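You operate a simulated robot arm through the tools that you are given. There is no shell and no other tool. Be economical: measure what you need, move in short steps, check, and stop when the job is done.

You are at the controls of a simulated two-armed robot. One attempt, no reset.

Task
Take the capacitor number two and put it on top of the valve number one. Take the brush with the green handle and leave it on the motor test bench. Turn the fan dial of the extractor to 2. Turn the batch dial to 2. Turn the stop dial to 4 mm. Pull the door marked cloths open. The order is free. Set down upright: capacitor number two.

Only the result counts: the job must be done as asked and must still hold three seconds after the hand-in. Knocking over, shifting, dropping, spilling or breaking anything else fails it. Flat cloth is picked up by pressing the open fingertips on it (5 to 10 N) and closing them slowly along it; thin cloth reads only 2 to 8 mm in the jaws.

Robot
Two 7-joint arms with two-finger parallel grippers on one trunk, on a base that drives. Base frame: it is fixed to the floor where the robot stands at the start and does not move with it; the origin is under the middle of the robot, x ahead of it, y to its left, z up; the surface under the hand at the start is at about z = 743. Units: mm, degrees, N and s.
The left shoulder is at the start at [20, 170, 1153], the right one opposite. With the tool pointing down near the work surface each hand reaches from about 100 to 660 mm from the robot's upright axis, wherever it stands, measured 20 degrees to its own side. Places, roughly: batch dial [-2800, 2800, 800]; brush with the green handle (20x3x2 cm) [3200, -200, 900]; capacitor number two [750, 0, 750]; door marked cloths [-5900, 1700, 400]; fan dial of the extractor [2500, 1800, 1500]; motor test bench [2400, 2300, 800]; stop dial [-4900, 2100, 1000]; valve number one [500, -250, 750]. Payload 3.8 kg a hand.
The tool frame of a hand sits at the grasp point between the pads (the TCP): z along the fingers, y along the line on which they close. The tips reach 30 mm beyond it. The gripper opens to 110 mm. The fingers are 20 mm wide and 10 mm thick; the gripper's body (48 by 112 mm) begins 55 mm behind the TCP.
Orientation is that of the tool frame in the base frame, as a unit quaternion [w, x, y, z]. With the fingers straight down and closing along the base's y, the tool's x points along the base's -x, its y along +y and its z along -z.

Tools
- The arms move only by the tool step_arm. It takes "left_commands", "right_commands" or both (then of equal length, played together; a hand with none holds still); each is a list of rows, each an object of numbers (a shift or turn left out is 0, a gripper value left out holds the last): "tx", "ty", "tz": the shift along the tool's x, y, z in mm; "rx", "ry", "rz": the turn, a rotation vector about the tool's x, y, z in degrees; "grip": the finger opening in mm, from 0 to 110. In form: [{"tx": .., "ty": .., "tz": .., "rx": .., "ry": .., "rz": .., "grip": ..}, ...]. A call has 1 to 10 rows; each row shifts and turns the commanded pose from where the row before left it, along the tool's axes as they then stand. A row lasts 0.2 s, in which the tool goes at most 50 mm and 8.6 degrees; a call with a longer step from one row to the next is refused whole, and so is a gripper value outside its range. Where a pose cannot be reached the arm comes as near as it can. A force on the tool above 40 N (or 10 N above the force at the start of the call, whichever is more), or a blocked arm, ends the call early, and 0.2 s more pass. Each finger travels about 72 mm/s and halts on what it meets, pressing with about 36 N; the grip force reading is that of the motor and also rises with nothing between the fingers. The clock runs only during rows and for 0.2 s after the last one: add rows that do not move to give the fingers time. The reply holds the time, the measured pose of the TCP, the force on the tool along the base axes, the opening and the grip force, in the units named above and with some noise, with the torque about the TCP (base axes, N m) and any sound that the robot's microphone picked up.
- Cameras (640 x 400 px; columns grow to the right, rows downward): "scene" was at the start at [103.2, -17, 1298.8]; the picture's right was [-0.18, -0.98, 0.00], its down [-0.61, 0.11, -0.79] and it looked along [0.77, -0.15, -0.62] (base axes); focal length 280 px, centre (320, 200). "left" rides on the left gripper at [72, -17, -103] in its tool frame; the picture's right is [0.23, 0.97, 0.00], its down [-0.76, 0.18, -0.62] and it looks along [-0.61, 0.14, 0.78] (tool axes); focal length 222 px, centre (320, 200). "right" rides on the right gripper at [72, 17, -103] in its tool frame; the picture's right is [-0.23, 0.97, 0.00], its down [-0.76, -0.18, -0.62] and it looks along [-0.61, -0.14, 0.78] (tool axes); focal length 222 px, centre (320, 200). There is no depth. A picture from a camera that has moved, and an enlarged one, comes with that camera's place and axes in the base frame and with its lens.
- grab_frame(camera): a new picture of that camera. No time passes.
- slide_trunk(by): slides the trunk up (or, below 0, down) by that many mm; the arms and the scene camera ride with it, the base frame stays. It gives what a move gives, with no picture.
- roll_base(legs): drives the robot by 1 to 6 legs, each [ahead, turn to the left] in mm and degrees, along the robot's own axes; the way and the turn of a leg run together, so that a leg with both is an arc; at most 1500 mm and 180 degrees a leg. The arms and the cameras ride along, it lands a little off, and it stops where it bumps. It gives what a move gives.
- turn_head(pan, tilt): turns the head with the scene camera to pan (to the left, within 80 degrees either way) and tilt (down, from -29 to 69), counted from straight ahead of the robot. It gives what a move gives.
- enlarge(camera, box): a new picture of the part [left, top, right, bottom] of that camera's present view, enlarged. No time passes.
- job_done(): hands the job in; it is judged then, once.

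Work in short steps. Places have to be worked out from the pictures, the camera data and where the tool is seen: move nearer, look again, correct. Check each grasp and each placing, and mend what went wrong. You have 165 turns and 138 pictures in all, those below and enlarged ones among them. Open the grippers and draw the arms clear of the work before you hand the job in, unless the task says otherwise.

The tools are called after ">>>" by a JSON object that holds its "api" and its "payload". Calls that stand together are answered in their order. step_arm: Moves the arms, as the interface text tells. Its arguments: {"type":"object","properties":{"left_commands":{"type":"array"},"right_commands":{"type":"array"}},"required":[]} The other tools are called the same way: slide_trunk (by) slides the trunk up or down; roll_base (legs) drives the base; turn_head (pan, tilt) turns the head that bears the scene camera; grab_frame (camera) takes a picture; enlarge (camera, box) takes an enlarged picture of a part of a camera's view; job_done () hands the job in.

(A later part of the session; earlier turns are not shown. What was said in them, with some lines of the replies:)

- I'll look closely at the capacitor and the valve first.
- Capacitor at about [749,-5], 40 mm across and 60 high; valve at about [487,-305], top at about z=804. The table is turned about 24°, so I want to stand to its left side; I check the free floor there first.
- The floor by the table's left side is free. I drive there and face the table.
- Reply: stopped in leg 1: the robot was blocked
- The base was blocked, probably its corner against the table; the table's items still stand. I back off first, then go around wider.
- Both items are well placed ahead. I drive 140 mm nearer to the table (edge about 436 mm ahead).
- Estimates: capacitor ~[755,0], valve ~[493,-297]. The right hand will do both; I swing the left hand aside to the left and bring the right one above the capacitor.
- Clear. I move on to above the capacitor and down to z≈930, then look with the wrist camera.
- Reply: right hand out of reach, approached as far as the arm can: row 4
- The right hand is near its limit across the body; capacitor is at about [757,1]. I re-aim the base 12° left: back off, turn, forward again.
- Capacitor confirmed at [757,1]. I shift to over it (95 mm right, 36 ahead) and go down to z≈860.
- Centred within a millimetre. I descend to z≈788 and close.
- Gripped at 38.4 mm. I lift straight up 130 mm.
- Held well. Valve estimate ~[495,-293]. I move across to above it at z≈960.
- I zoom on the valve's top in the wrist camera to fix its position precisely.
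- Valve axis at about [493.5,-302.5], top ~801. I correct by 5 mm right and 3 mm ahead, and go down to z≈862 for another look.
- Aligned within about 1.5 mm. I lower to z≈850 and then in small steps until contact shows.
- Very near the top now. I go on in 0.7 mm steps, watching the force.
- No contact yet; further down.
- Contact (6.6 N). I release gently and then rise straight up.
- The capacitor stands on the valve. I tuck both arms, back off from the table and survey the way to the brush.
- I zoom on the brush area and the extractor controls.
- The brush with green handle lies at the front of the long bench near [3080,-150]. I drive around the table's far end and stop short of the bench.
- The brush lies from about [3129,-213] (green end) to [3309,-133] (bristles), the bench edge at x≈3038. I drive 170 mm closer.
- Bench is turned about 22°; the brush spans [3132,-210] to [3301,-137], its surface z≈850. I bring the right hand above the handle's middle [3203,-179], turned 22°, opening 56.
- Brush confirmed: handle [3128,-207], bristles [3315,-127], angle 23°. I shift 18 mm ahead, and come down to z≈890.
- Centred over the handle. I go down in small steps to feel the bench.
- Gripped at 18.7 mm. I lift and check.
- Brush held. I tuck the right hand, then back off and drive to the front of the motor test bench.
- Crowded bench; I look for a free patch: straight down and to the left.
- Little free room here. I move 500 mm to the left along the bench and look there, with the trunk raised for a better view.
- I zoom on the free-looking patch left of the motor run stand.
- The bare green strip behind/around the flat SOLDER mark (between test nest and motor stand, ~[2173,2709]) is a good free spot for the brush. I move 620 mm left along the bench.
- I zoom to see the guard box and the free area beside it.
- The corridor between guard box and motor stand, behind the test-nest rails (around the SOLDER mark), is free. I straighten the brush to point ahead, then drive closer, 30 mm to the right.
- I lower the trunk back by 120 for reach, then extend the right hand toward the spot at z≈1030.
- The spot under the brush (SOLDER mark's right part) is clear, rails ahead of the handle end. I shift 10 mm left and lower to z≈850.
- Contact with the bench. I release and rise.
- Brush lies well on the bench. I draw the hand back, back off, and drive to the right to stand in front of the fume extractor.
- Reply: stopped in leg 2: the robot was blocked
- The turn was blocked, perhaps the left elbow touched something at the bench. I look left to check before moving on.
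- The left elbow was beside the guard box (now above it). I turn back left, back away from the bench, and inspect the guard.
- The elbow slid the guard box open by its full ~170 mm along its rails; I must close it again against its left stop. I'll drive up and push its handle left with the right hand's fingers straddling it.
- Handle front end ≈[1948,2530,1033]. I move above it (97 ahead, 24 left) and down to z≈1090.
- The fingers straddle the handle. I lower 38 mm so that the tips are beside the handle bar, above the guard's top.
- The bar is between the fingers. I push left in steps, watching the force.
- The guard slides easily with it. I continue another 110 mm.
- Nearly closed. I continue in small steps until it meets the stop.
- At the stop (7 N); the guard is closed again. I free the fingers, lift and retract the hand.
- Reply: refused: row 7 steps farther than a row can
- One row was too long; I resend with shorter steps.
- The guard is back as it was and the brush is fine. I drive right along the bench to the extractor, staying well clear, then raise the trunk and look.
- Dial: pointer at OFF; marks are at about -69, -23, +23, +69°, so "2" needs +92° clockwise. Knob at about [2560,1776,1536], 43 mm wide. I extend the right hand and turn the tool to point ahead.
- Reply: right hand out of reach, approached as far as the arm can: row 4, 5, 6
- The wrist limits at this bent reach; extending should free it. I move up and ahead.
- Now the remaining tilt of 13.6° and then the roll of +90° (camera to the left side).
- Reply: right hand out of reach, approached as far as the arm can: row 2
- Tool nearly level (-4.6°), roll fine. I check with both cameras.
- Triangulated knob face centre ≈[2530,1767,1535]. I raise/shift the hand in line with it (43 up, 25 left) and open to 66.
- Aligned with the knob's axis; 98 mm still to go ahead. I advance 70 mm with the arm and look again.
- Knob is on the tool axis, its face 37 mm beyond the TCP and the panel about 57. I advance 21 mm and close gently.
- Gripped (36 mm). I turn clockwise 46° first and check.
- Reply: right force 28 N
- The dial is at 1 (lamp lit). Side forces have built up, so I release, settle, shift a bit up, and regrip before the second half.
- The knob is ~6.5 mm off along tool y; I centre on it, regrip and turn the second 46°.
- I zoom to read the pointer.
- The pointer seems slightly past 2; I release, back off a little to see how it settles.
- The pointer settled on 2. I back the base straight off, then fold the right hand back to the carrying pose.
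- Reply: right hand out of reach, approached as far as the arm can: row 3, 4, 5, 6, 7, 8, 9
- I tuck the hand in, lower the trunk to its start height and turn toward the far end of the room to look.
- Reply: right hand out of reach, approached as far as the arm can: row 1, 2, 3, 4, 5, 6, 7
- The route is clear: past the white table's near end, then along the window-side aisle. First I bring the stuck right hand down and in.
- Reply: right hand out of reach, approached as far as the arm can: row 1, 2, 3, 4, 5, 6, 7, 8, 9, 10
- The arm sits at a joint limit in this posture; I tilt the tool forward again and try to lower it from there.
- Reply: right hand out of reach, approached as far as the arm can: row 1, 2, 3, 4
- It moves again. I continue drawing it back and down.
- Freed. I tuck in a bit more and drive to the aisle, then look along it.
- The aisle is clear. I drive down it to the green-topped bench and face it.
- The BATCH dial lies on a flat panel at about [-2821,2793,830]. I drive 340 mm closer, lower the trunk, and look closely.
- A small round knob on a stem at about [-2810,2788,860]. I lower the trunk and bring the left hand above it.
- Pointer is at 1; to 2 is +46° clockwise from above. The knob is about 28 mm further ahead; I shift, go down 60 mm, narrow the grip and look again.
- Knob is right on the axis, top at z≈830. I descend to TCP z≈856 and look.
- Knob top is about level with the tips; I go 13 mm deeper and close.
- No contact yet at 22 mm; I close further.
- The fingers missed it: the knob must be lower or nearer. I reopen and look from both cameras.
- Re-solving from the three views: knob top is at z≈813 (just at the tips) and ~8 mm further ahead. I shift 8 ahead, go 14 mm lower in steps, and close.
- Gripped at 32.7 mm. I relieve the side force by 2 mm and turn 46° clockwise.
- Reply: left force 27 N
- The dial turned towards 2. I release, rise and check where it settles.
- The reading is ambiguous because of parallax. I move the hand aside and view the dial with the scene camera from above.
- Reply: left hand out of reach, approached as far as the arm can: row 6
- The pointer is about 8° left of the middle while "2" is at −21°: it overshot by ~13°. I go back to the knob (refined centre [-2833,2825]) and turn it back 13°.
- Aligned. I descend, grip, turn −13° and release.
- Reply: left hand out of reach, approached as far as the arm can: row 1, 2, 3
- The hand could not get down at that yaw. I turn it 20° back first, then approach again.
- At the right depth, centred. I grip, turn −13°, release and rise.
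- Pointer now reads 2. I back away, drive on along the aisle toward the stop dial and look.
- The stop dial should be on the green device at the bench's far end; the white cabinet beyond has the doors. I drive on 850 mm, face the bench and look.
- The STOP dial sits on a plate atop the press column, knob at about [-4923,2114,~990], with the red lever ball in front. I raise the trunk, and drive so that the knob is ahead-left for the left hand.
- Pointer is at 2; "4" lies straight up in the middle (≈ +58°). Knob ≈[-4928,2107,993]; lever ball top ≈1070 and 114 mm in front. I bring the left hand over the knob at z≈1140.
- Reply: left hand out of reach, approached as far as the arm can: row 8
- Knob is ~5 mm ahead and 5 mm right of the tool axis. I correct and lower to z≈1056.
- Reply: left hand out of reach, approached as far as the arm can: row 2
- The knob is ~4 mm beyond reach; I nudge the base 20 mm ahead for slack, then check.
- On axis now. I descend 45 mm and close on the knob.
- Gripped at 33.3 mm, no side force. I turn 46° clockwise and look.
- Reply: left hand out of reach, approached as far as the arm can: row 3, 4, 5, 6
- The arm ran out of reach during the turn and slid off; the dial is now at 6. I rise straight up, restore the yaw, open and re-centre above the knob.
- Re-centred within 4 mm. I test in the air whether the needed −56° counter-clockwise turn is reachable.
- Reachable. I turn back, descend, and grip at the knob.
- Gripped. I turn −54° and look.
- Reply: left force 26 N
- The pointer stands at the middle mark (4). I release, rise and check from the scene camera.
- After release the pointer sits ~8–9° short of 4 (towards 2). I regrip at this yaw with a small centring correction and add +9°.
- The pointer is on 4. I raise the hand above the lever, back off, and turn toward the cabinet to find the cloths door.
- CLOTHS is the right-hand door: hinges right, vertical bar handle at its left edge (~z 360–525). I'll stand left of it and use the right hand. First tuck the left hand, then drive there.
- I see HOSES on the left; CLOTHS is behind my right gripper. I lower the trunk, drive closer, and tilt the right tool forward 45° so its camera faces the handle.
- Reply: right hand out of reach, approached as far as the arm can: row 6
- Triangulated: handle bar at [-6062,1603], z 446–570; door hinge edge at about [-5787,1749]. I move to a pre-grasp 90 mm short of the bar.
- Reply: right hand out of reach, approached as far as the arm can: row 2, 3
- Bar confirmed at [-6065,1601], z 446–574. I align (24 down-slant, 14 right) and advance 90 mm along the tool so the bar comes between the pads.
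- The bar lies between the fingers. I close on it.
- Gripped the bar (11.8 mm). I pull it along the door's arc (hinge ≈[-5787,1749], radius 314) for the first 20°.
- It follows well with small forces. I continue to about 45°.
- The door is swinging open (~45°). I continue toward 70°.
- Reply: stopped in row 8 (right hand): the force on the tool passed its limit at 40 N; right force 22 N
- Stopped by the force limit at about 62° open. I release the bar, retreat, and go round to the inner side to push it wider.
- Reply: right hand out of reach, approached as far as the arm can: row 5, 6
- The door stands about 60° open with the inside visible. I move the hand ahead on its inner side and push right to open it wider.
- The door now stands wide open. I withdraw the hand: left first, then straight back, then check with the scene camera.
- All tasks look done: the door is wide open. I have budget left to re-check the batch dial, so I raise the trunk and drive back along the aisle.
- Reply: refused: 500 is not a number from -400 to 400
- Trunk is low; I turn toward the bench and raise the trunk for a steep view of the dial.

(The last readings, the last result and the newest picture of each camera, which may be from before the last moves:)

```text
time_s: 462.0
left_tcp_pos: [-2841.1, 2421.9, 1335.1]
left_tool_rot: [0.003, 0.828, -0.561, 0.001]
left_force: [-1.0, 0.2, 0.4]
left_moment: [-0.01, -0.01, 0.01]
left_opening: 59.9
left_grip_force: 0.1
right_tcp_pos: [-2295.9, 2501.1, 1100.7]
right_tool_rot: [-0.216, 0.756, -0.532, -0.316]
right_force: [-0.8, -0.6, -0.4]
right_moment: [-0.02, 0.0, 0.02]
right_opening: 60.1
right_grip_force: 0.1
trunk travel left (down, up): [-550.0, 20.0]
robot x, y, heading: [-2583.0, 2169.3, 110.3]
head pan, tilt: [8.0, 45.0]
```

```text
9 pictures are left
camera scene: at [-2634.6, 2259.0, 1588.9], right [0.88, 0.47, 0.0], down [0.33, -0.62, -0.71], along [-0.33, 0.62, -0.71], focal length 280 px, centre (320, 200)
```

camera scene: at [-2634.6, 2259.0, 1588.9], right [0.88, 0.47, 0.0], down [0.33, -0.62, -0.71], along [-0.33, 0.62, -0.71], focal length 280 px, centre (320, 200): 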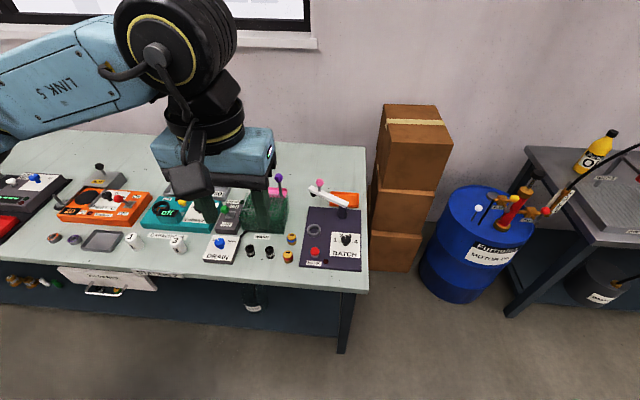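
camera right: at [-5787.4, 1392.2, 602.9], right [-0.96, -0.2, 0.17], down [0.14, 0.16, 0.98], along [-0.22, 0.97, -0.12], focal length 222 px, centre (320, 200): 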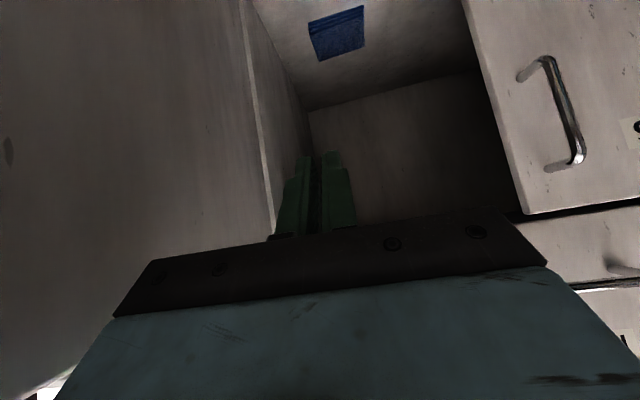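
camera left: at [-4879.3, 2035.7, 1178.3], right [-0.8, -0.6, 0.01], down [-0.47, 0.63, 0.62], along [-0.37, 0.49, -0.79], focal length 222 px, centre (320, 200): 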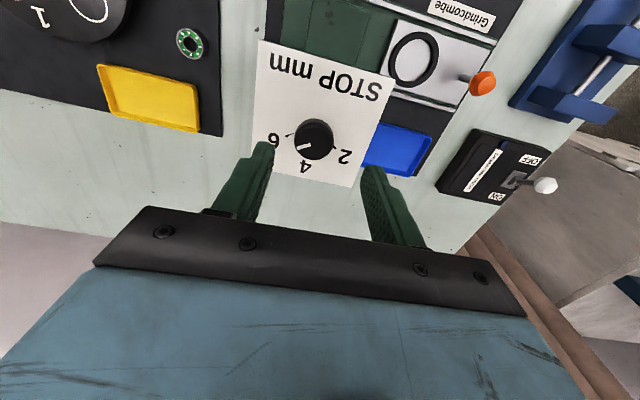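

>>> {"api": "enlarge", "payload": {"camera": "scene", "box": [325, 222, 370, 267]}}

```text
8.89 times, centred on (348, 244) of scene
camera zoom: at [-2634.6, 2259.0, 1588.9], right [0.88, 0.47, 0.0], down [0.33, -0.62, -0.71], along [-0.33, 0.62, -0.71], focal length 2487 px, centre (76, -196)
```

zoom: 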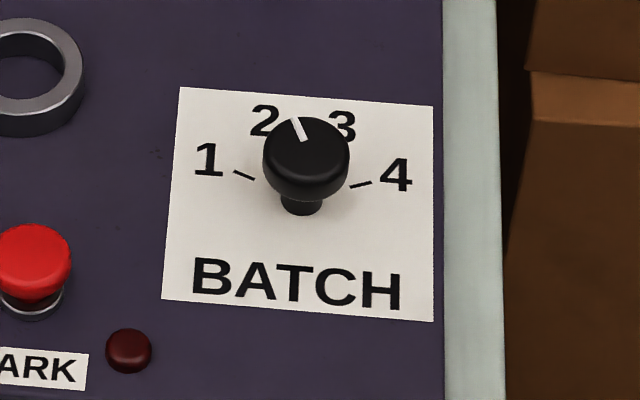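

The batch pointer is on 2. Everything is done, the hands are open and clear; I hand in.

>>> {"api": "job_done", "payload": {}}

```text
The job is handed in.
```

I did every task and handed the job in, but one unintended move on the way could still count against it.

| Task | State at hand-in |
|---|---|
| Capacitor number two | Upright on top of valve number one when I left it; not seen again after that |
| Green-handled brush | Lying on the motor test bench, across the flat "SOLDER" mark; last seen just before I left that bench |
| Extractor fan dial | Points at 2, read within a few degrees right after turning; not re-checked later |
| Batch dial | Points at 2; I overshot, turned it back 13°, and checked it again at the end |
| Stop dial | Points at 4 mm; it slipped to 6 on the first try, and I turned it back and checked |
| Cloths door | Open about 90° |

**Unintended move:** while turning at the motor test bench, my left elbow slid the clear guard of the test nest fully open. I pushed it back against its stop, and it looked as it did before.

**Early bump:** near the start the base bumped something, probably the first table, while turning. Nothing on the table looked moved.
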